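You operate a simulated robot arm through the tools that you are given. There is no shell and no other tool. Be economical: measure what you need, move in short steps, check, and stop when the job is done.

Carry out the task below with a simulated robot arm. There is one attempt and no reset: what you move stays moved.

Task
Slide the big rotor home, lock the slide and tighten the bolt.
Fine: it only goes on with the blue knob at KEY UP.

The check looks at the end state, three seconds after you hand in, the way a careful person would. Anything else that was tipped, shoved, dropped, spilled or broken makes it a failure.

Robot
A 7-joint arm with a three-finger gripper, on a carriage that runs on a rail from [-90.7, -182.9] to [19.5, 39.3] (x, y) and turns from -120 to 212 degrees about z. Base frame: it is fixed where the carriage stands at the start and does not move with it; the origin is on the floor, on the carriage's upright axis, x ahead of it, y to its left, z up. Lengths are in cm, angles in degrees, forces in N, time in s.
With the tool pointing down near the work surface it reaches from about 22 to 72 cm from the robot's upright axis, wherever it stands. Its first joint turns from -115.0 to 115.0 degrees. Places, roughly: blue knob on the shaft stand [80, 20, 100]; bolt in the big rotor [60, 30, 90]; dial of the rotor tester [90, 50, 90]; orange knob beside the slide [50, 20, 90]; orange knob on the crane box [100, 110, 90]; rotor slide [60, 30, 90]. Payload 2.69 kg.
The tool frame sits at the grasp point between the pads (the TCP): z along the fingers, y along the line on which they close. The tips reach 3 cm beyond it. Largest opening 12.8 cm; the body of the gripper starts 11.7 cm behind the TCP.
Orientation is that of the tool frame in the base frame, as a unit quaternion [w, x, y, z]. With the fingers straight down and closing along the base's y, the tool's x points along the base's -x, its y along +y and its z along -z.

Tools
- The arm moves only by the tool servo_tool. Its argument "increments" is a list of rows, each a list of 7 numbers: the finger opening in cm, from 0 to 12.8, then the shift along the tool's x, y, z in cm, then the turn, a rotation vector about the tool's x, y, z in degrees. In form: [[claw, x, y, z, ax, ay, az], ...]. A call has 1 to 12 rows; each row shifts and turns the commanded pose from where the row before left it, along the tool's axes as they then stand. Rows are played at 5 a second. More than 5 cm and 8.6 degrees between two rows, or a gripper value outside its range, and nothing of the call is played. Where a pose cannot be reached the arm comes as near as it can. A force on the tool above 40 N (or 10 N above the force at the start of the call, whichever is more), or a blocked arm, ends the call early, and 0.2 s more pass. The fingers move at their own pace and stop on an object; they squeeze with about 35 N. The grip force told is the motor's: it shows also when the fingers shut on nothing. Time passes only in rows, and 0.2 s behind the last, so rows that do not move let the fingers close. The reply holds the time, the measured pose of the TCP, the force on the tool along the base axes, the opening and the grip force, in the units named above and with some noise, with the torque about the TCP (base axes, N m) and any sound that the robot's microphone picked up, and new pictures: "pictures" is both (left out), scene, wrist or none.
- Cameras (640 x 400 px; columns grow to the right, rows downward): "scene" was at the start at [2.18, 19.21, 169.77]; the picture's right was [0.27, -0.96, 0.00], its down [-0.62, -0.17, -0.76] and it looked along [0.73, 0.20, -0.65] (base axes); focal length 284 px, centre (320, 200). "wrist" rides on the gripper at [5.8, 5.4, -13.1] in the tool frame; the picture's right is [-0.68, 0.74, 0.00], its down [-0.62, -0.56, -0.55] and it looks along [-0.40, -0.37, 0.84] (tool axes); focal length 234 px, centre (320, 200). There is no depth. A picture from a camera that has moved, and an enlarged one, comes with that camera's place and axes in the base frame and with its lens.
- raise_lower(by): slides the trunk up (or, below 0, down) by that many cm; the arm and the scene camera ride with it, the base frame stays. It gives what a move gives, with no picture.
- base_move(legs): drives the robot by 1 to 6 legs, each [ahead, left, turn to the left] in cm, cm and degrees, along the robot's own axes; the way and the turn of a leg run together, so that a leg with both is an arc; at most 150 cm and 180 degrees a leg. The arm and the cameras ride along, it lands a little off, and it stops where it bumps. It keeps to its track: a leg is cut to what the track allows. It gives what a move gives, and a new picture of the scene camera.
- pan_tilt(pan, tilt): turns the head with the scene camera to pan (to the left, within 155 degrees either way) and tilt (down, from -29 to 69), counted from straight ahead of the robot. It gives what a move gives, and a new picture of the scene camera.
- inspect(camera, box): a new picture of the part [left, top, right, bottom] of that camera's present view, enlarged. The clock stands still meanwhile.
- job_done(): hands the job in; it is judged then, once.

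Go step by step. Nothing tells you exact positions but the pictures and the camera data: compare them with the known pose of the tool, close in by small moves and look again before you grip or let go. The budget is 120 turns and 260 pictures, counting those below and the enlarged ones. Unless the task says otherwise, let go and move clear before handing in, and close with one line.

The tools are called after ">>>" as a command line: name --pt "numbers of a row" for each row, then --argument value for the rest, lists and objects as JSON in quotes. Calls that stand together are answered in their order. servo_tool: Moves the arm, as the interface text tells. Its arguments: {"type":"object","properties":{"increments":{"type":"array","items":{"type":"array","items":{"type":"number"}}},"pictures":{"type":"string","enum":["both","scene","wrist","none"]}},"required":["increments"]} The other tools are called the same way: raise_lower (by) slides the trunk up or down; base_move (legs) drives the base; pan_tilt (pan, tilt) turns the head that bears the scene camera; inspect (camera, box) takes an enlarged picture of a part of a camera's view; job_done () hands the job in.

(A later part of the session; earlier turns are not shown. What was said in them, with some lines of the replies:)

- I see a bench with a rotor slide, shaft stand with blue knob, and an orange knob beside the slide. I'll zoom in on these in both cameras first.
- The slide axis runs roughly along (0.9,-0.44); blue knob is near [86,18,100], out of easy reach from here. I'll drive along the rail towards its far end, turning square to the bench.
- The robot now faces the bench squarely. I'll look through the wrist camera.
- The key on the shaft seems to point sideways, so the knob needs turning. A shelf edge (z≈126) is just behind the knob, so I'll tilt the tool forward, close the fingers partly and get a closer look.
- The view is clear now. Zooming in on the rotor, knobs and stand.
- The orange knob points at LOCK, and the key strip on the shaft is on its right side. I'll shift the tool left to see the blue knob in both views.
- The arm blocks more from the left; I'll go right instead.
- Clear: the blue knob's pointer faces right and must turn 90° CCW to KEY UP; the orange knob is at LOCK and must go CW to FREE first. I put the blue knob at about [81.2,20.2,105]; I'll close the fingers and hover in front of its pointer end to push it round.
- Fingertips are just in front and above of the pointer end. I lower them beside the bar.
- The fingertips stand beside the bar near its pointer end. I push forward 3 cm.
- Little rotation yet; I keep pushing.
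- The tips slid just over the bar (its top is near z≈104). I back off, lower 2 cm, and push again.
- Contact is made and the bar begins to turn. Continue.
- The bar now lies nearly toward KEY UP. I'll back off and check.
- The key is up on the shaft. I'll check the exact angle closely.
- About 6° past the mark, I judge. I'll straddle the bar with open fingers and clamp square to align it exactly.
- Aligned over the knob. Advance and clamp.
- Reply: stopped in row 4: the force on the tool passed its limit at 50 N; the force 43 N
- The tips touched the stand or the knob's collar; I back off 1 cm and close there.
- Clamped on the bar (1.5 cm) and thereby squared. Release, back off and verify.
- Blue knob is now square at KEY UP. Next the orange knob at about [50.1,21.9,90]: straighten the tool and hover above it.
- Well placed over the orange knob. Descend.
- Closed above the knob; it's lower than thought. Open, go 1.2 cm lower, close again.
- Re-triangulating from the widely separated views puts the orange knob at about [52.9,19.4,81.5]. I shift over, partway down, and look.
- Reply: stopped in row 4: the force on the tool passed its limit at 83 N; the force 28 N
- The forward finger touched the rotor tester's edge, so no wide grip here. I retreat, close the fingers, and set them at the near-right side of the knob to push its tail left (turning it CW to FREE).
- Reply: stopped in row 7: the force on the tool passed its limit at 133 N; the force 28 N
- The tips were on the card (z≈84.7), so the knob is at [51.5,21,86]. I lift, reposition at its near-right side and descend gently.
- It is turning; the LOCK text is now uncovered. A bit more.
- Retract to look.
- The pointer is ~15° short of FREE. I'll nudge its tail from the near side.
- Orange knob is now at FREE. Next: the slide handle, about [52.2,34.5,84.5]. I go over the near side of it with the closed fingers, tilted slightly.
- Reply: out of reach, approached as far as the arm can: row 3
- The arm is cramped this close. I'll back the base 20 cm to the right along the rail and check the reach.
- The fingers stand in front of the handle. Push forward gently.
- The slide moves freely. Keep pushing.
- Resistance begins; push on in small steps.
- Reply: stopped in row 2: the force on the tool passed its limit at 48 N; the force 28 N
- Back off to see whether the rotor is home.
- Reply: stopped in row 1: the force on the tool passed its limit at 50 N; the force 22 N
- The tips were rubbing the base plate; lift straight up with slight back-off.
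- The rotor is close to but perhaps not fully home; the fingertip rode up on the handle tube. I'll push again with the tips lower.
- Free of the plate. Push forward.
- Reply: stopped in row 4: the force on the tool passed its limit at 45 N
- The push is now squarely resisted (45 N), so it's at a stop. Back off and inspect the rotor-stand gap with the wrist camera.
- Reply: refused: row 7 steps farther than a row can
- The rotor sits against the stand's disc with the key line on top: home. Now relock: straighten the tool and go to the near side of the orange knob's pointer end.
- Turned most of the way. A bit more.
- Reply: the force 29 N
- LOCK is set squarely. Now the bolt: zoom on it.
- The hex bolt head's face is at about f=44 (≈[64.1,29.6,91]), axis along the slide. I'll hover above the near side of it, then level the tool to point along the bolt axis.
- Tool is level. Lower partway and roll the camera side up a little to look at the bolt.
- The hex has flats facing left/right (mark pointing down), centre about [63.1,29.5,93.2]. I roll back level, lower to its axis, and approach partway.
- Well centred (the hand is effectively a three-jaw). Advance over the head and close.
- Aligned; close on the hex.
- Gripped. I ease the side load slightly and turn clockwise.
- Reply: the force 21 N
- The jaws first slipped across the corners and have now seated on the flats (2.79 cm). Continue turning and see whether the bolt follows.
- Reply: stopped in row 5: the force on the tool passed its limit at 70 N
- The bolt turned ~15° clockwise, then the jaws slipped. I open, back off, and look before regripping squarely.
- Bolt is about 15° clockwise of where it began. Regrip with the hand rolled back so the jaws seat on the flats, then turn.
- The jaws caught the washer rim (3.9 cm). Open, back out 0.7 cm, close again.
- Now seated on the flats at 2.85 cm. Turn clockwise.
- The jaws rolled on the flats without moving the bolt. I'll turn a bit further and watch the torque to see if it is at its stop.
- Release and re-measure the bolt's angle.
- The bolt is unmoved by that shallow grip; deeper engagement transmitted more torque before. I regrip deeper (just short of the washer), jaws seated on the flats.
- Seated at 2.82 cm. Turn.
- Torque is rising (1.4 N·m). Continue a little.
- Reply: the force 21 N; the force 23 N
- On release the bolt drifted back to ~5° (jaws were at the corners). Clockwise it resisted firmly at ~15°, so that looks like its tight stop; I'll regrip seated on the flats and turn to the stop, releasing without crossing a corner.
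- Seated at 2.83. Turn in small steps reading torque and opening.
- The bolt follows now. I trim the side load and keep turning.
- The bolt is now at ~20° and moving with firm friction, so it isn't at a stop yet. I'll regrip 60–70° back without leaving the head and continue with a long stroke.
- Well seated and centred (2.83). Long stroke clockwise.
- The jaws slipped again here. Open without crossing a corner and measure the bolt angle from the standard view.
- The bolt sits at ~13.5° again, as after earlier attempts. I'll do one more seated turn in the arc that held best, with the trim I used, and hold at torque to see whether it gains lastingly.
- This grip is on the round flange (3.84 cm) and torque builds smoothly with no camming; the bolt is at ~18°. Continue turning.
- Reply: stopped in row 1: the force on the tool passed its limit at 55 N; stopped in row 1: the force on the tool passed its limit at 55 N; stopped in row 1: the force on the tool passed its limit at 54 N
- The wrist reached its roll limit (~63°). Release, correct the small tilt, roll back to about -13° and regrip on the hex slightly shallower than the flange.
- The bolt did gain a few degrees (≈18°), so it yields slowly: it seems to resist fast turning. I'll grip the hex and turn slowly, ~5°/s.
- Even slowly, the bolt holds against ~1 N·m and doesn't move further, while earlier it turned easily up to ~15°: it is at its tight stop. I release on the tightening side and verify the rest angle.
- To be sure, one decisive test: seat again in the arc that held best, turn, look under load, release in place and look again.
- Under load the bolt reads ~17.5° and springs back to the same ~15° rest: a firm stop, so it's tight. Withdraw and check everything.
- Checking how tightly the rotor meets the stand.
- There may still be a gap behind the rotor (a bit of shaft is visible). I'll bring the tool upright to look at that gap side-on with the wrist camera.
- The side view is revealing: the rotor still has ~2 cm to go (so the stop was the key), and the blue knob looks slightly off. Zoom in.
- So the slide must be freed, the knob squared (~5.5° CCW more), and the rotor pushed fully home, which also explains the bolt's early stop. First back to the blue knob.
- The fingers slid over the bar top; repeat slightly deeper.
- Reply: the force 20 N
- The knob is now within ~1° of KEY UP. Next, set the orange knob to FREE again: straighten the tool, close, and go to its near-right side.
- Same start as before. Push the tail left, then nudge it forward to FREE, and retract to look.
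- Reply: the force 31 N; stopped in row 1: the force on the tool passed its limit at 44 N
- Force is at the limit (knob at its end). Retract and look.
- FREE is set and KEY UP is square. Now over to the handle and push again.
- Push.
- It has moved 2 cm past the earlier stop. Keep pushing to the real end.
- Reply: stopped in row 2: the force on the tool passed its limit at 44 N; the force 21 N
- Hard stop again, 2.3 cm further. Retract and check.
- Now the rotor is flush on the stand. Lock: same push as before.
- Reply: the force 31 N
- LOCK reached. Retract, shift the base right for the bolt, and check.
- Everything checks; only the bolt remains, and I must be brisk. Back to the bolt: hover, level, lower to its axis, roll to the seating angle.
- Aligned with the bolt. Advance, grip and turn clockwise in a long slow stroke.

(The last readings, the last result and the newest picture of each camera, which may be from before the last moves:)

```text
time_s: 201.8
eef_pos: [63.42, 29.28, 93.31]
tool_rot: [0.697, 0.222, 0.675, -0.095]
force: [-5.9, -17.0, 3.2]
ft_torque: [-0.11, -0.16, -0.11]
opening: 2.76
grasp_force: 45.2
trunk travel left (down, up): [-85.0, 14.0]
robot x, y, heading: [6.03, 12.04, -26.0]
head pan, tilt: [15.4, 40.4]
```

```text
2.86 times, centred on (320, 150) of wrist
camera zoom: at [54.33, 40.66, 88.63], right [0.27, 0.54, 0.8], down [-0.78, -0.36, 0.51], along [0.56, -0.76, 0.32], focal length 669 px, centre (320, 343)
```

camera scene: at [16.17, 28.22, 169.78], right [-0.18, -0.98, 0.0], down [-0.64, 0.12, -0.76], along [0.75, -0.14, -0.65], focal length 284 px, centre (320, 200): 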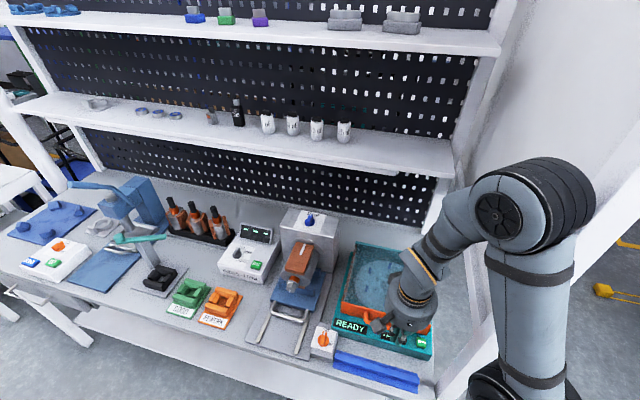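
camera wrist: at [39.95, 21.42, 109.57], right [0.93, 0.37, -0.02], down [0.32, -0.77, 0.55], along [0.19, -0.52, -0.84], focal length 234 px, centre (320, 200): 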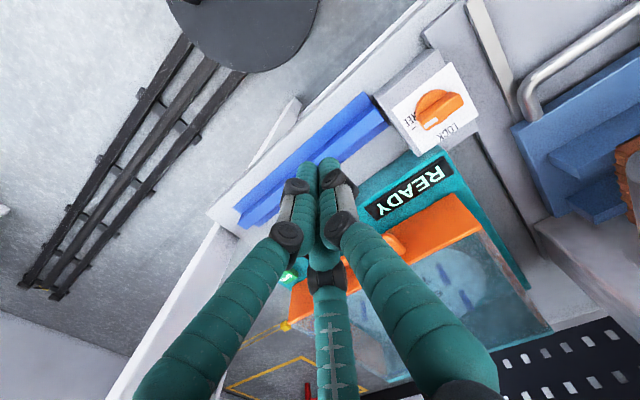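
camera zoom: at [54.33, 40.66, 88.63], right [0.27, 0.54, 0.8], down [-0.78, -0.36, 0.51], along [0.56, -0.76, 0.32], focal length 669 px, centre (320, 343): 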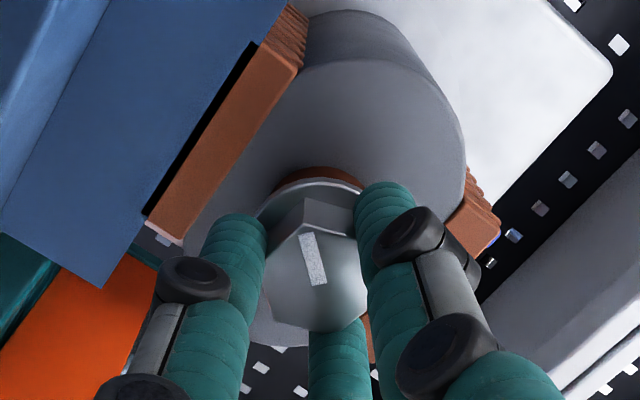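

Now the bolt turns with the hand at low torque. Continue the stroke, regrip 60° back, and stroke again.

>>> servo_tool --pt "0 0 0.05 0 0 0 2" --pt "0 0 0 0 0 0 2" --pt "0 0 0 0 0 0 2" --pt "0 0 0 0 0 0 2" --pt "0 0 0 0 0 0 2" --pt "0 0 0 0 0 0 2" --pt "0 0 0 0 0 0 2" --pt "0 0 0 0 0 0 2" --pt "0 0 0 0 0 0 2" --pt "0 0 0 0 0 0 2" --pt "0 0 0 0 0 0 2" --pt "0 0 0 0 0 0 2" --pictures "none"

>>> servo_tool --pt "0 0 0 0 0 0 2" --pt "0 0 0 0 0 0 2" --pt "0 0 0 0 0 0 2" --pt "0 0 0 0 0 0 2" --pt "0 0 0 0 0 0 2" --pt "0 0 0 0 0 0 2" --pt "0 0 0 0 0 0 2" --pt "0 0 0 0 0 0 2" --pt "0 0 0 0 0 0 2" --pt "0 0 0 0 0 0 2" --pt "0 0 0 0 0 0 2" --pt "0 0 0 0 0 0 0" --pictures "none"

>>> inspect --camera "wrist" --box '[230, 80, 410, 220]'

>>> servo_tool --pt "5 0 0 0 0 0 0" --pt "5 0 0 0 0 0 0" --pt "5 0 0 0 0 0 -7.5" --pt "5 0 0 0 0 0 -7.5" --pt "5 0 0 0 0 0 -7.5" --pt "5 0 0 0 0 0 -7.5" --pt "5 0 0 0 0 0 -7.5" --pt "5 0 0 0 0 0 -7.5" --pt "5 0 0 0 0 0 -7.5" --pt "5 0 0 0 0 0 -7.5" --pictures "none"

>>> servo_tool --pt "3.5 0 0 0 0 0 0" --pt "0 0 0 0 0 0 0" --pt "0 0 0 0 0 0 0" --pt "0 0 0 0 0 0 0" --pictures "none"

>>> servo_tool --pt "0 0 0 0 0 0 2" --pt "0 0 0 0 0 0 2" --pt "0 0 0 0 0 0 2" --pt "0 0 0 0 0 0 2" --pt "0 0 0 0 0 0 2" --pt "0 0 0 0 0 0 2" --pictures "none"

>>> inspect --camera "wrist" --box '[230, 80, 410, 220]'

```text
time_s: 204.4
eef_pos: [63.31, 29.16, 93.2]
tool_rot: [0.701, 0.358, 0.614, 0.052]
force: [-10.8, -17.0, -2.2]
ft_torque: [-0.08, -0.18, 0.01]
opening: 2.79
grasp_force: 45.1
trunk travel left (down, up): [-85.0, 14.0]
robot x, y, heading: [5.94, 11.93, -25.8]
head pan, tilt: [15.4, 40.4]
```

```text
time_s: 207.0
eef_pos: [63.38, 29.23, 93.3]
tool_rot: [0.678, 0.469, 0.534, 0.185]
force: [-7.8, -16.6, 1.6]
ft_torque: [-0.07, -0.07, -0.3]
opening: 2.79
grasp_force: 45.1
trunk travel left (down, up): [-85.0, 14.0]
robot x, y, heading: [5.99, 11.87, -25.5]
head pan, tilt: [15.4, 40.4]
```

```text
2.86 times, centred on (320, 150) of wrist
camera zoom: at [55.04, 41.99, 94.67], right [-0.06, -0.15, 0.99], down [-0.86, -0.5, -0.13], along [0.51, -0.85, -0.1], focal length 669 px, centre (320, 343)
```

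zoom: 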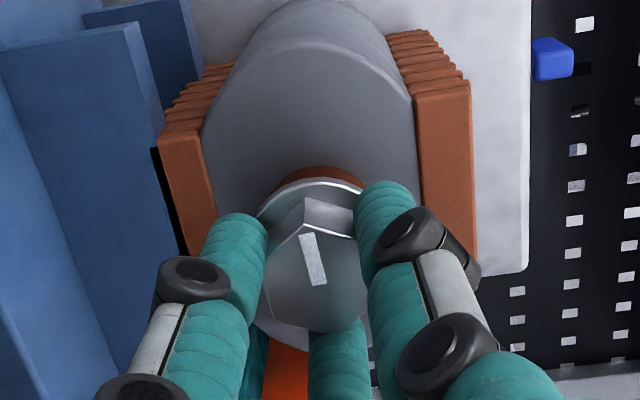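

```text
time_s: 209.2
eef_pos: [63.56, 29.56, 93.14]
tool_rot: [0.68, 0.135, 0.698, -0.179]
force: [0.0, 0.5, 0.7]
ft_torque: [0.02, -0.01, -0.02]
opening: 5.02
grasp_force: 0.0
trunk travel left (down, up): [-85.0, 14.0]
robot x, y, heading: [6.06, 12.03, -25.8]
head pan, tilt: [15.4, 40.4]
```

```text
time_s: 210.2
eef_pos: [63.52, 29.28, 93.17]
tool_rot: [0.68, 0.137, 0.697, -0.18]
force: [-6.0, -7.4, 2.4]
ft_torque: [-0.09, -0.16, -0.34]
opening: 2.82
grasp_force: 35.0
trunk travel left (down, up): [-85.0, 14.0]
robot x, y, heading: [6.0, 12.08, -26.0]
head pan, tilt: [15.4, 40.4]
```

```text
time_s: 211.6
eef_pos: [63.44, 29.19, 93.24]
tool_rot: [0.695, 0.21, 0.679, -0.107]
force: [-6.9, -16.6, 0.8]
ft_torque: [-0.11, -0.22, 0.06]
opening: 2.8
grasp_force: 45.3
trunk travel left (down, up): [-85.0, 14.0]
robot x, y, heading: [5.69, 11.66, -25.6]
head pan, tilt: [15.4, 40.4]
```

```text
2.86 times, centred on (320, 150) of wrist
camera zoom: at [54.3, 40.51, 88.42], right [0.28, 0.56, 0.78], down [-0.77, -0.35, 0.53], along [0.57, -0.75, 0.34], focal length 669 px, centre (320, 343)
5 turns are left
```

zoom: 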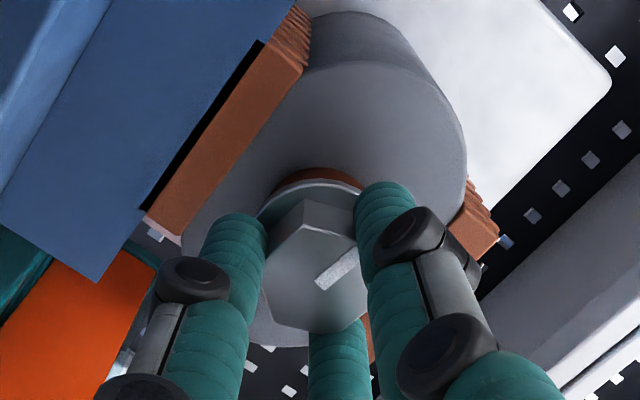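

It keeps turning freely (~85° so far). Continue with faster strokes and regrips, watching torque for the tight point.

>>> servo_tool --pt "0 0 0 0 0 0 4" --pt "0 0 0 0 0 0 4" --pt "0 0 0 0 0 0 4" --pt "0 0 0 0 0 0 4" --pt "0 0 0 0 0 0 4" --pt "0 0 0 0 0 0 4" --pictures "none"

>>> servo_tool --pt "0 0 0 0 0 0 4" --pt "0 0 0 0 0 0 4" --pt "0 0 0 0 0 0 4" --pt "0 0 0 0 0 0 4" --pt "0 0 0 0 0 0 4" --pt "0 0 0 0 0 0 2" --pictures "none"

>>> inspect --camera "wrist" --box '[230, 80, 410, 220]'

>>> servo_tool --pt "5 0 0 0 0 0 0" --pt "5 0 0 0 0 0 0" --pt "5 0 0 0 0 0 -7.5" --pt "5 0 0 0 0 0 -7.5" --pt "5 0 0 0 0 0 -7.5" --pt "5 0 0 0 0 0 -7.5" --pt "5 0 0 0 0 0 -7.5" --pt "5 0 0 0 0 0 -7.5" --pt "5 0 0 0 0 0 -7.5" --pt "5 0 0 0 0 0 -7.5" --pictures "none"

>>> servo_tool --pt "3.5 0 0 0 0 0 0" --pt "0 0 0 0 0 0 0" --pt "0 0 0 0 0 0 0" --pt "0 0 0 0 0 0 0" --pictures "none"

>>> servo_tool --pt "0 0 0 0 0 0 3" --pt "0 0 0 0 0 0 3" --pt "0 0 0 0 0 0 3" --pt "0 0 0 0 0 0 3" --pt "0 0 0 0 0 0 3" --pt "0 0 0 0 0 0 3" --pictures "none"

>>> inspect --camera "wrist" --box '[230, 80, 410, 220]'

```text
time_s: 213.0
eef_pos: [63.41, 29.21, 93.23]
tool_rot: [0.702, 0.348, 0.62, 0.04]
force: [-5.0, -17.6, 2.3]
ft_torque: [-0.17, -0.34, 0.06]
opening: 2.8
grasp_force: 44.9
trunk travel left (down, up): [-85.0, 14.0]
robot x, y, heading: [5.99, 11.96, -25.7]
head pan, tilt: [15.4, 40.4]
```

```text
time_s: 214.4
eef_pos: [63.36, 29.26, 93.11]
tool_rot: [0.682, 0.46, 0.542, 0.174]
force: [-4.7, -18.6, 3.3]
ft_torque: [-0.17, -0.27, -0.21]
opening: 2.81
grasp_force: 45.4
trunk travel left (down, up): [-85.0, 14.0]
robot x, y, heading: [5.98, 11.6, -25.7]
head pan, tilt: [15.4, 40.4]
```

```text
2.86 times, centred on (320, 150) of wrist
camera zoom: at [55.1, 42.01, 94.4], right [-0.05, -0.12, 0.99], down [-0.86, -0.5, -0.1], along [0.51, -0.86, -0.08], focal length 669 px, centre (320, 343)
```

zoom: 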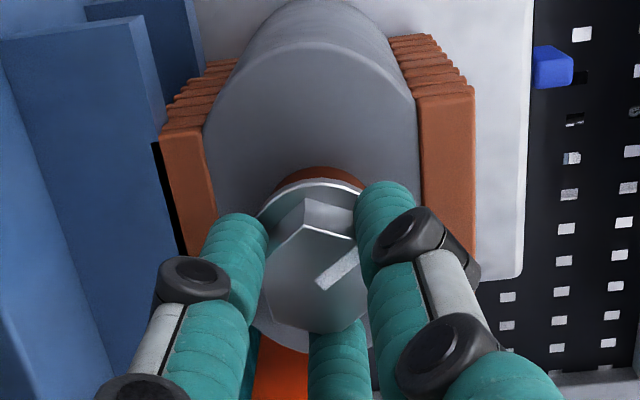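

```text
time_s: 216.6
eef_pos: [63.54, 29.62, 93.23]
tool_rot: [0.677, 0.122, 0.7, -0.19]
force: [-0.4, 0.1, 0.4]
ft_torque: [0.0, 0.01, 0.04]
opening: 5.01
grasp_force: 0.1
trunk travel left (down, up): [-85.0, 14.0]
robot x, y, heading: [5.9, 12.1, -25.9]
head pan, tilt: [15.4, 40.4]
```

```text
time_s: 217.6
eef_pos: [63.4, 29.2, 93.17]
tool_rot: [0.677, 0.126, 0.699, -0.192]
force: [-5.2, -8.5, 2.8]
ft_torque: [-0.13, -0.21, -0.28]
opening: 2.86
grasp_force: 35.1
trunk travel left (down, up): [-85.0, 14.0]
robot x, y, heading: [6.05, 12.42, -25.8]
head pan, tilt: [15.4, 40.4]
```

```text
time_s: 219.0
eef_pos: [63.41, 29.22, 93.21]
tool_rot: [0.699, 0.234, 0.671, -0.081]
force: [-5.8, -16.0, 3.7]
ft_torque: [-0.14, -0.21, -0.1]
opening: 2.82
grasp_force: 35.0
trunk travel left (down, up): [-85.0, 14.0]
robot x, y, heading: [5.73, 11.74, -26.0]
head pan, tilt: [15.4, 40.4]
```

```text
2.86 times, centred on (320, 150) of wrist
camera zoom: at [54.43, 40.84, 88.87], right [0.26, 0.51, 0.82], down [-0.79, -0.38, 0.48], along [0.56, -0.77, 0.31], focal length 669 px, centre (320, 343)
4 turns are left
```

zoom: 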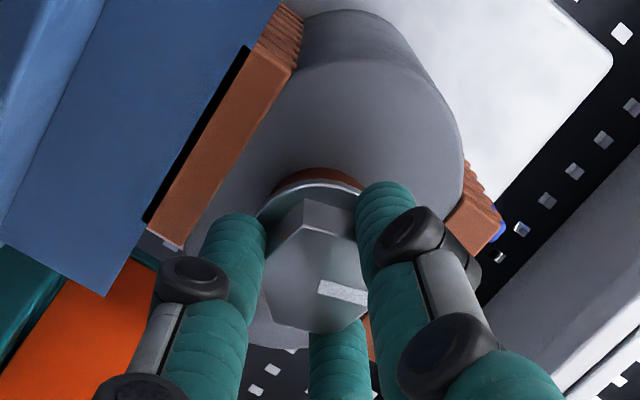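

Still free at ~150°. Continue: finish this stroke and two more regrip cycles.

>>> servo_tool --pt "0 0 0 0 0 0 4" --pt "0 0 0 0 0 0 4" --pt "0 0 0 0 0 0 4" --pt "0 0 0 0 0 0 4" --pt "0 0 0 0 0 0 4" --pt "0 0 0 0 0 0 4" --pt "0 0 0 0 0 0 4" --pt "0 0 0 0 0 0 4" --pt "0 0 0 0 0 0 4" --pt "0 0 0 0 0 0 4" --pictures "none"

>>> servo_tool --pt "5 0 0 0 0 0 0" --pt "5 0 0 0 0 0 0" --pt "5 0 0 0 0 0 -7.5" --pt "5 0 0 0 0 0 -7.5" --pt "5 0 0 0 0 0 -7.5" --pt "5 0 0 0 0 0 -7.5" --pt "5 0 0 0 0 0 -7.5" --pt "5 0 0 0 0 0 -7.5" --pt "5 0 0 0 0 0 -7.5" --pt "5 0 0 0 0 0 -7.5" --pictures "none"

>>> servo_tool --pt "3.5 0 0 0 0 0 0" --pt "0 0 0 0 0 0 0" --pt "0 0 0 0 0 0 0" --pt "0 0 0 0 0 0 0" --pt "0 0 0 0 0 0 4" --pt "0 0 0 0 0 0 4" --pt "0 0 0 0 0 0 4" --pt "0 0 0 0 0 0 4" --pt "0 0 0 0 0 0 4" --pt "0 0 0 0 0 0 4" --pt "0 0 0 0 0 0 4" --pictures "none"

>>> servo_tool --pt "0 0 0 0 0 0 4" --pt "0 0 0 0 0 0 4" --pt "0 0 0 0 0 0 4" --pt "0 0 0 0 0 0 4" --pt "0 0 0 0 0 0 4" --pt "0 0 0 0 0 0 4" --pt "0 0 0 0 0 0 4" --pictures "none"

>>> inspect --camera "wrist" --box '[230, 80, 410, 220]'

>>> servo_tool --pt "5 0 0 0 0 0 0" --pt "5 0 0 0 0 0 0" --pt "5 0 0 0 0 0 -7.5" --pt "5 0 0 0 0 0 -7.5" --pt "5 0 0 0 0 0 -7.5" --pt "5 0 0 0 0 0 -7.5" --pt "5 0 0 0 0 0 -7.5" --pt "5 0 0 0 0 0 -7.5" --pt "5 0 0 0 0 0 -7.5" --pt "5 0 0 0 0 0 -7.5" --pictures "none"

>>> servo_tool --pt "3.5 0 0 0 0 0 0" --pt "0 0 0 0 0 0 0" --pt "0 0 0 0 0 0 0" --pt "0 0 0 0 0 0 0" --pt "0 0 0 0 0 0 3" --pt "0 0 0 0 0 0 3" --pt "0 0 0 0 0 0 3" --pt "0 0 0 0 0 0 3" --pictures "none"

>>> inspect --camera "wrist" --box '[230, 80, 410, 220]'

```text
time_s: 221.2
eef_pos: [63.3, 29.27, 93.22]
tool_rot: [0.684, 0.451, 0.55, 0.162]
force: [-9.1, -15.7, -1.7]
ft_torque: [-0.03, -0.1, -0.27]
opening: 3.12
grasp_force: 45.0
trunk travel left (down, up): [-85.0, 14.0]
robot x, y, heading: [5.97, 11.5, -25.6]
head pan, tilt: [15.4, 40.4]
```

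```text
time_s: 223.4
eef_pos: [63.61, 29.62, 93.2]
tool_rot: [0.674, 0.109, 0.702, -0.202]
force: [0.2, 0.2, 0.4]
ft_torque: [-0.02, -0.01, 0.03]
opening: 5.02
grasp_force: 0.0
trunk travel left (down, up): [-85.0, 14.0]
robot x, y, heading: [6.05, 12.26, -25.6]
head pan, tilt: [15.4, 40.4]
```

```text
time_s: 225.8
eef_pos: [63.46, 29.08, 93.26]
tool_rot: [0.702, 0.281, 0.653, -0.034]
force: [-8.0, -16.5, -0.2]
ft_torque: [-0.21, 0.04, -0.34]
opening: 2.88
grasp_force: 45.1
trunk travel left (down, up): [-85.0, 14.0]
robot x, y, heading: [5.77, 12.24, -26.2]
head pan, tilt: [15.4, 40.4]
```

```text
time_s: 227.4
eef_pos: [63.38, 29.22, 93.23]
tool_rot: [0.69, 0.43, 0.566, 0.138]
force: [-5.8, -16.9, 4.5]
ft_torque: [-1.26, 0.4, -0.31]
opening: 3.0
grasp_force: 44.9
trunk travel left (down, up): [-85.0, 14.0]
robot x, y, heading: [5.83, 12.19, -25.8]
head pan, tilt: [15.4, 40.4]
```

```text
2.86 times, centred on (320, 150) of wrist
camera zoom: at [55.06, 42.08, 93.55], right [0.0, -0.02, 1.0], down [-0.86, -0.51, -0.01], along [0.51, -0.86, -0.02], focal length 669 px, centre (320, 343)
```

zoom: 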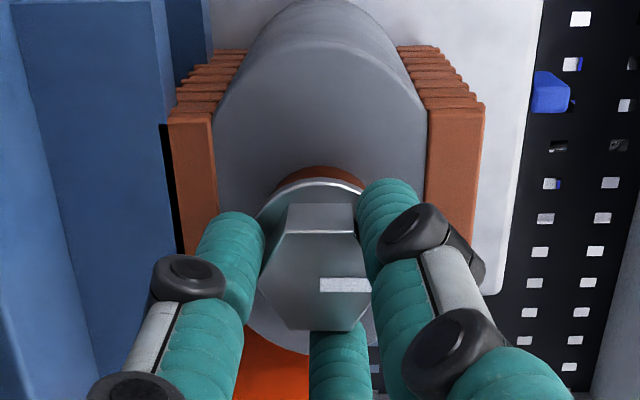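

```text
time_s: 229.6
eef_pos: [63.59, 29.63, 93.08]
tool_rot: [0.666, 0.086, 0.705, -0.225]
force: [-0.1, -0.4, 1.2]
ft_torque: [-0.04, 0.03, 0.04]
opening: 5.02
grasp_force: 0.2
trunk travel left (down, up): [-85.0, 14.0]
robot x, y, heading: [5.73, 11.83, -25.9]
head pan, tilt: [15.4, 40.4]
```

```text
time_s: 231.4
eef_pos: [63.28, 29.22, 93.22]
tool_rot: [0.686, 0.162, 0.692, -0.155]
force: [-5.1, -15.8, 4.9]
ft_torque: [-1.24, 0.24, -0.55]
opening: 3.23
grasp_force: 45.4
trunk travel left (down, up): [-85.0, 14.0]
robot x, y, heading: [5.77, 11.88, -26.1]
head pan, tilt: [15.4, 40.4]
```

```text
2.86 times, centred on (320, 150) of wrist
camera zoom: at [54.01, 39.81, 87.62], right [0.33, 0.65, 0.68], down [-0.74, -0.27, 0.62], along [0.59, -0.71, 0.39], focal length 669 px, centre (320, 343)
3 turns are left
```

zoom: 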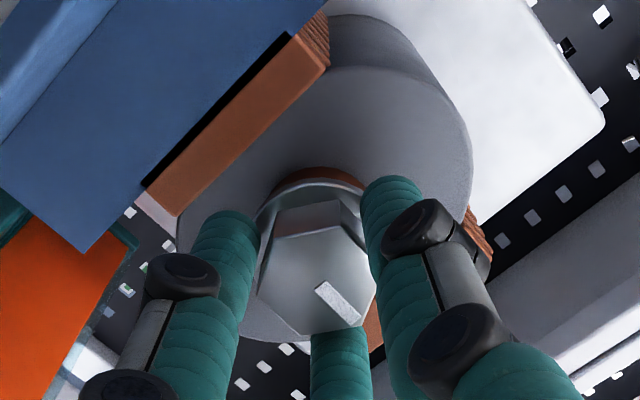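

The bolt hit its true stop after a half turn (mark now up, 1.25 N·m). One last seated nip at the stop, release on the tightening side, withdraw and look.

>>> servo_tool --pt "5 0 0 0 0 0 0" --pt "5 0 0 0 0 0 0" --pt "5 0 0 0 0 0 7.5" --pt "5 0 0 0 0 0 7.5" --pt "5 0 0 0 0 0 7.5" --pt "5 0 0 0 0 0 7.5" --pt "5 0 0 0 0 0 7.5" --pt "3.5 0 0 0 0 0 0" --pt "0 0 0 0 0 0 0" --pt "0 0 0 0 0 0 0" --pt "0 0 0 0 0 0 0" --pictures "none"

>>> servo_tool --pt "0 0 0 0 0 0 2" --pt "0 0 0 0 0 0 2" --pt "0 0 0 0 0 0 2" --pt "0 0 0 0 0 0 2" --pt "0 0 0 0 0 0 2" --pt "0 0 0 0 0 0 0" --pictures "none"

>>> servo_tool --pt "5 0 0 0 0 0 0" --pt "5 0 0 0 0 0 0" --pt "5 0 0 -3 0 0 0" --pt "5 0 0 -3 0 0 0" --pictures "none"

>>> inspect --camera "wrist" --box '[230, 80, 370, 190]'

>>> servo_tool --pt "5 0 0 -4 0 0 0" --pt "5 -2.7 3 -2 0 0 0" --pt "5 -2.7 3 0 0 0 0" --pt "5 -2.7 3 0 0 0 0" --pt "5 -2.7 3 0 0 0 0" --pt "5 0 0 0 0 0 0" --pictures "none"

>>> inspect --camera "scene" --box '[240, 200, 440, 370]'

```text
time_s: 233.8
eef_pos: [63.48, 29.22, 93.21]
tool_rot: [0.7, 0.377, 0.602, 0.072]
force: [-8.0, -11.8, 3.8]
ft_torque: [-0.33, -0.12, -0.58]
opening: 2.85
grasp_force: 37.5
trunk travel left (down, up): [-85.0, 14.0]
robot x, y, heading: [6.13, 11.99, -25.8]
head pan, tilt: [15.4, 40.4]
```

```text
time_s: 235.2
eef_pos: [63.41, 29.15, 93.22]
tool_rot: [0.69, 0.428, 0.568, 0.134]
force: [-5.1, -18.0, 4.9]
ft_torque: [-1.24, 0.19, -0.29]
opening: 3.0
grasp_force: 45.1
trunk travel left (down, up): [-85.0, 14.0]
robot x, y, heading: [5.72, 12.08, -25.9]
head pan, tilt: [15.4, 40.4]
```

```text
time_s: 236.2
eef_pos: [58.1, 32.33, 93.35]
tool_rot: [0.69, 0.425, 0.57, 0.136]
force: [0.3, 0.5, 0.8]
ft_torque: [0.0, 0.03, 0.02]
opening: 5.02
grasp_force: 0.1
trunk travel left (down, up): [-85.0, 14.0]
robot x, y, heading: [6.02, 12.04, -25.9]
head pan, tilt: [15.4, 40.4]
```

```text
3.64 times, centred on (300, 135) of wrist
camera zoom: at [49.7, 45.06, 93.46], right [0.01, -0.01, 1.0], down [-0.86, -0.52, 0.0], along [0.52, -0.86, -0.01], focal length 852 px, centre (393, 436)
```

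zoom: 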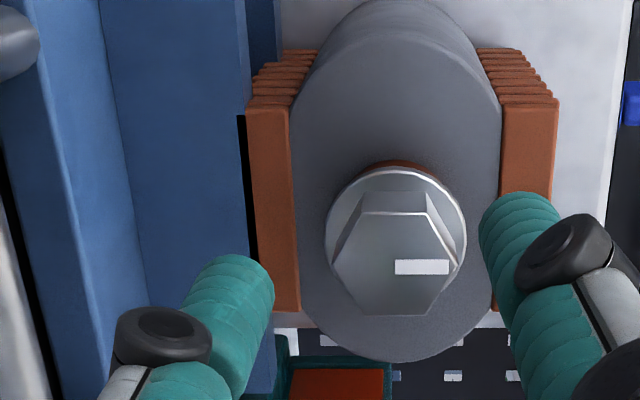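

```text
time_s: 237.6
eef_pos: [52.89, 34.72, 109.66]
tool_rot: [0.69, 0.425, 0.57, 0.135]
force: [0.5, -0.9, 0.1]
ft_torque: [-0.02, 0.01, -0.03]
opening: 4.98
grasp_force: 0.0
trunk travel left (down, up): [-85.0, 14.0]
robot x, y, heading: [6.05, 11.72, -26.0]
head pan, tilt: [15.4, 40.4]
```

```text
2.35 times, centred on (340, 285) of scene
camera zoom: at [16.24, 28.33, 169.76], right [-0.18, -0.98, 0.0], down [-0.64, 0.12, -0.76], along [0.75, -0.14, -0.65], focal length 668 px, centre (273, 0)
2 turns are left
```

zoom: 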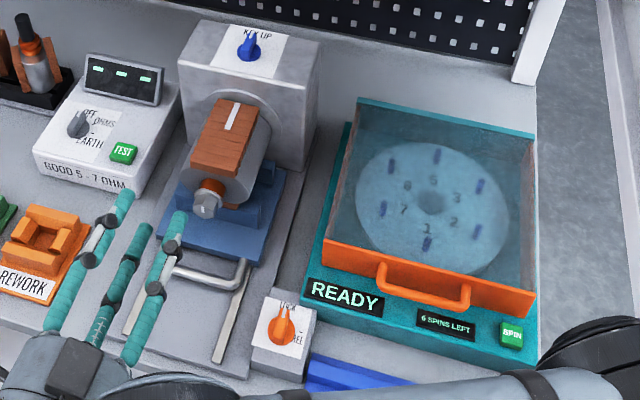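

The rotor sits flush on the stand, the orange knob is at LOCK, and the blue knob is at KEY UP. The bolt is at its stop with the mark pointing up, and the hand is clear, so I'm handing in.

>>> job_done

```text
The job is handed in.
```

The rotor is home on the stand with the blue knob at KEY UP, the slide is locked, and the bolt is tightened to its stop; along the way the gripper pressed hard on the lock box (133 N) and touched the rotor tester's edge (83 N), with no visible shift or damage.
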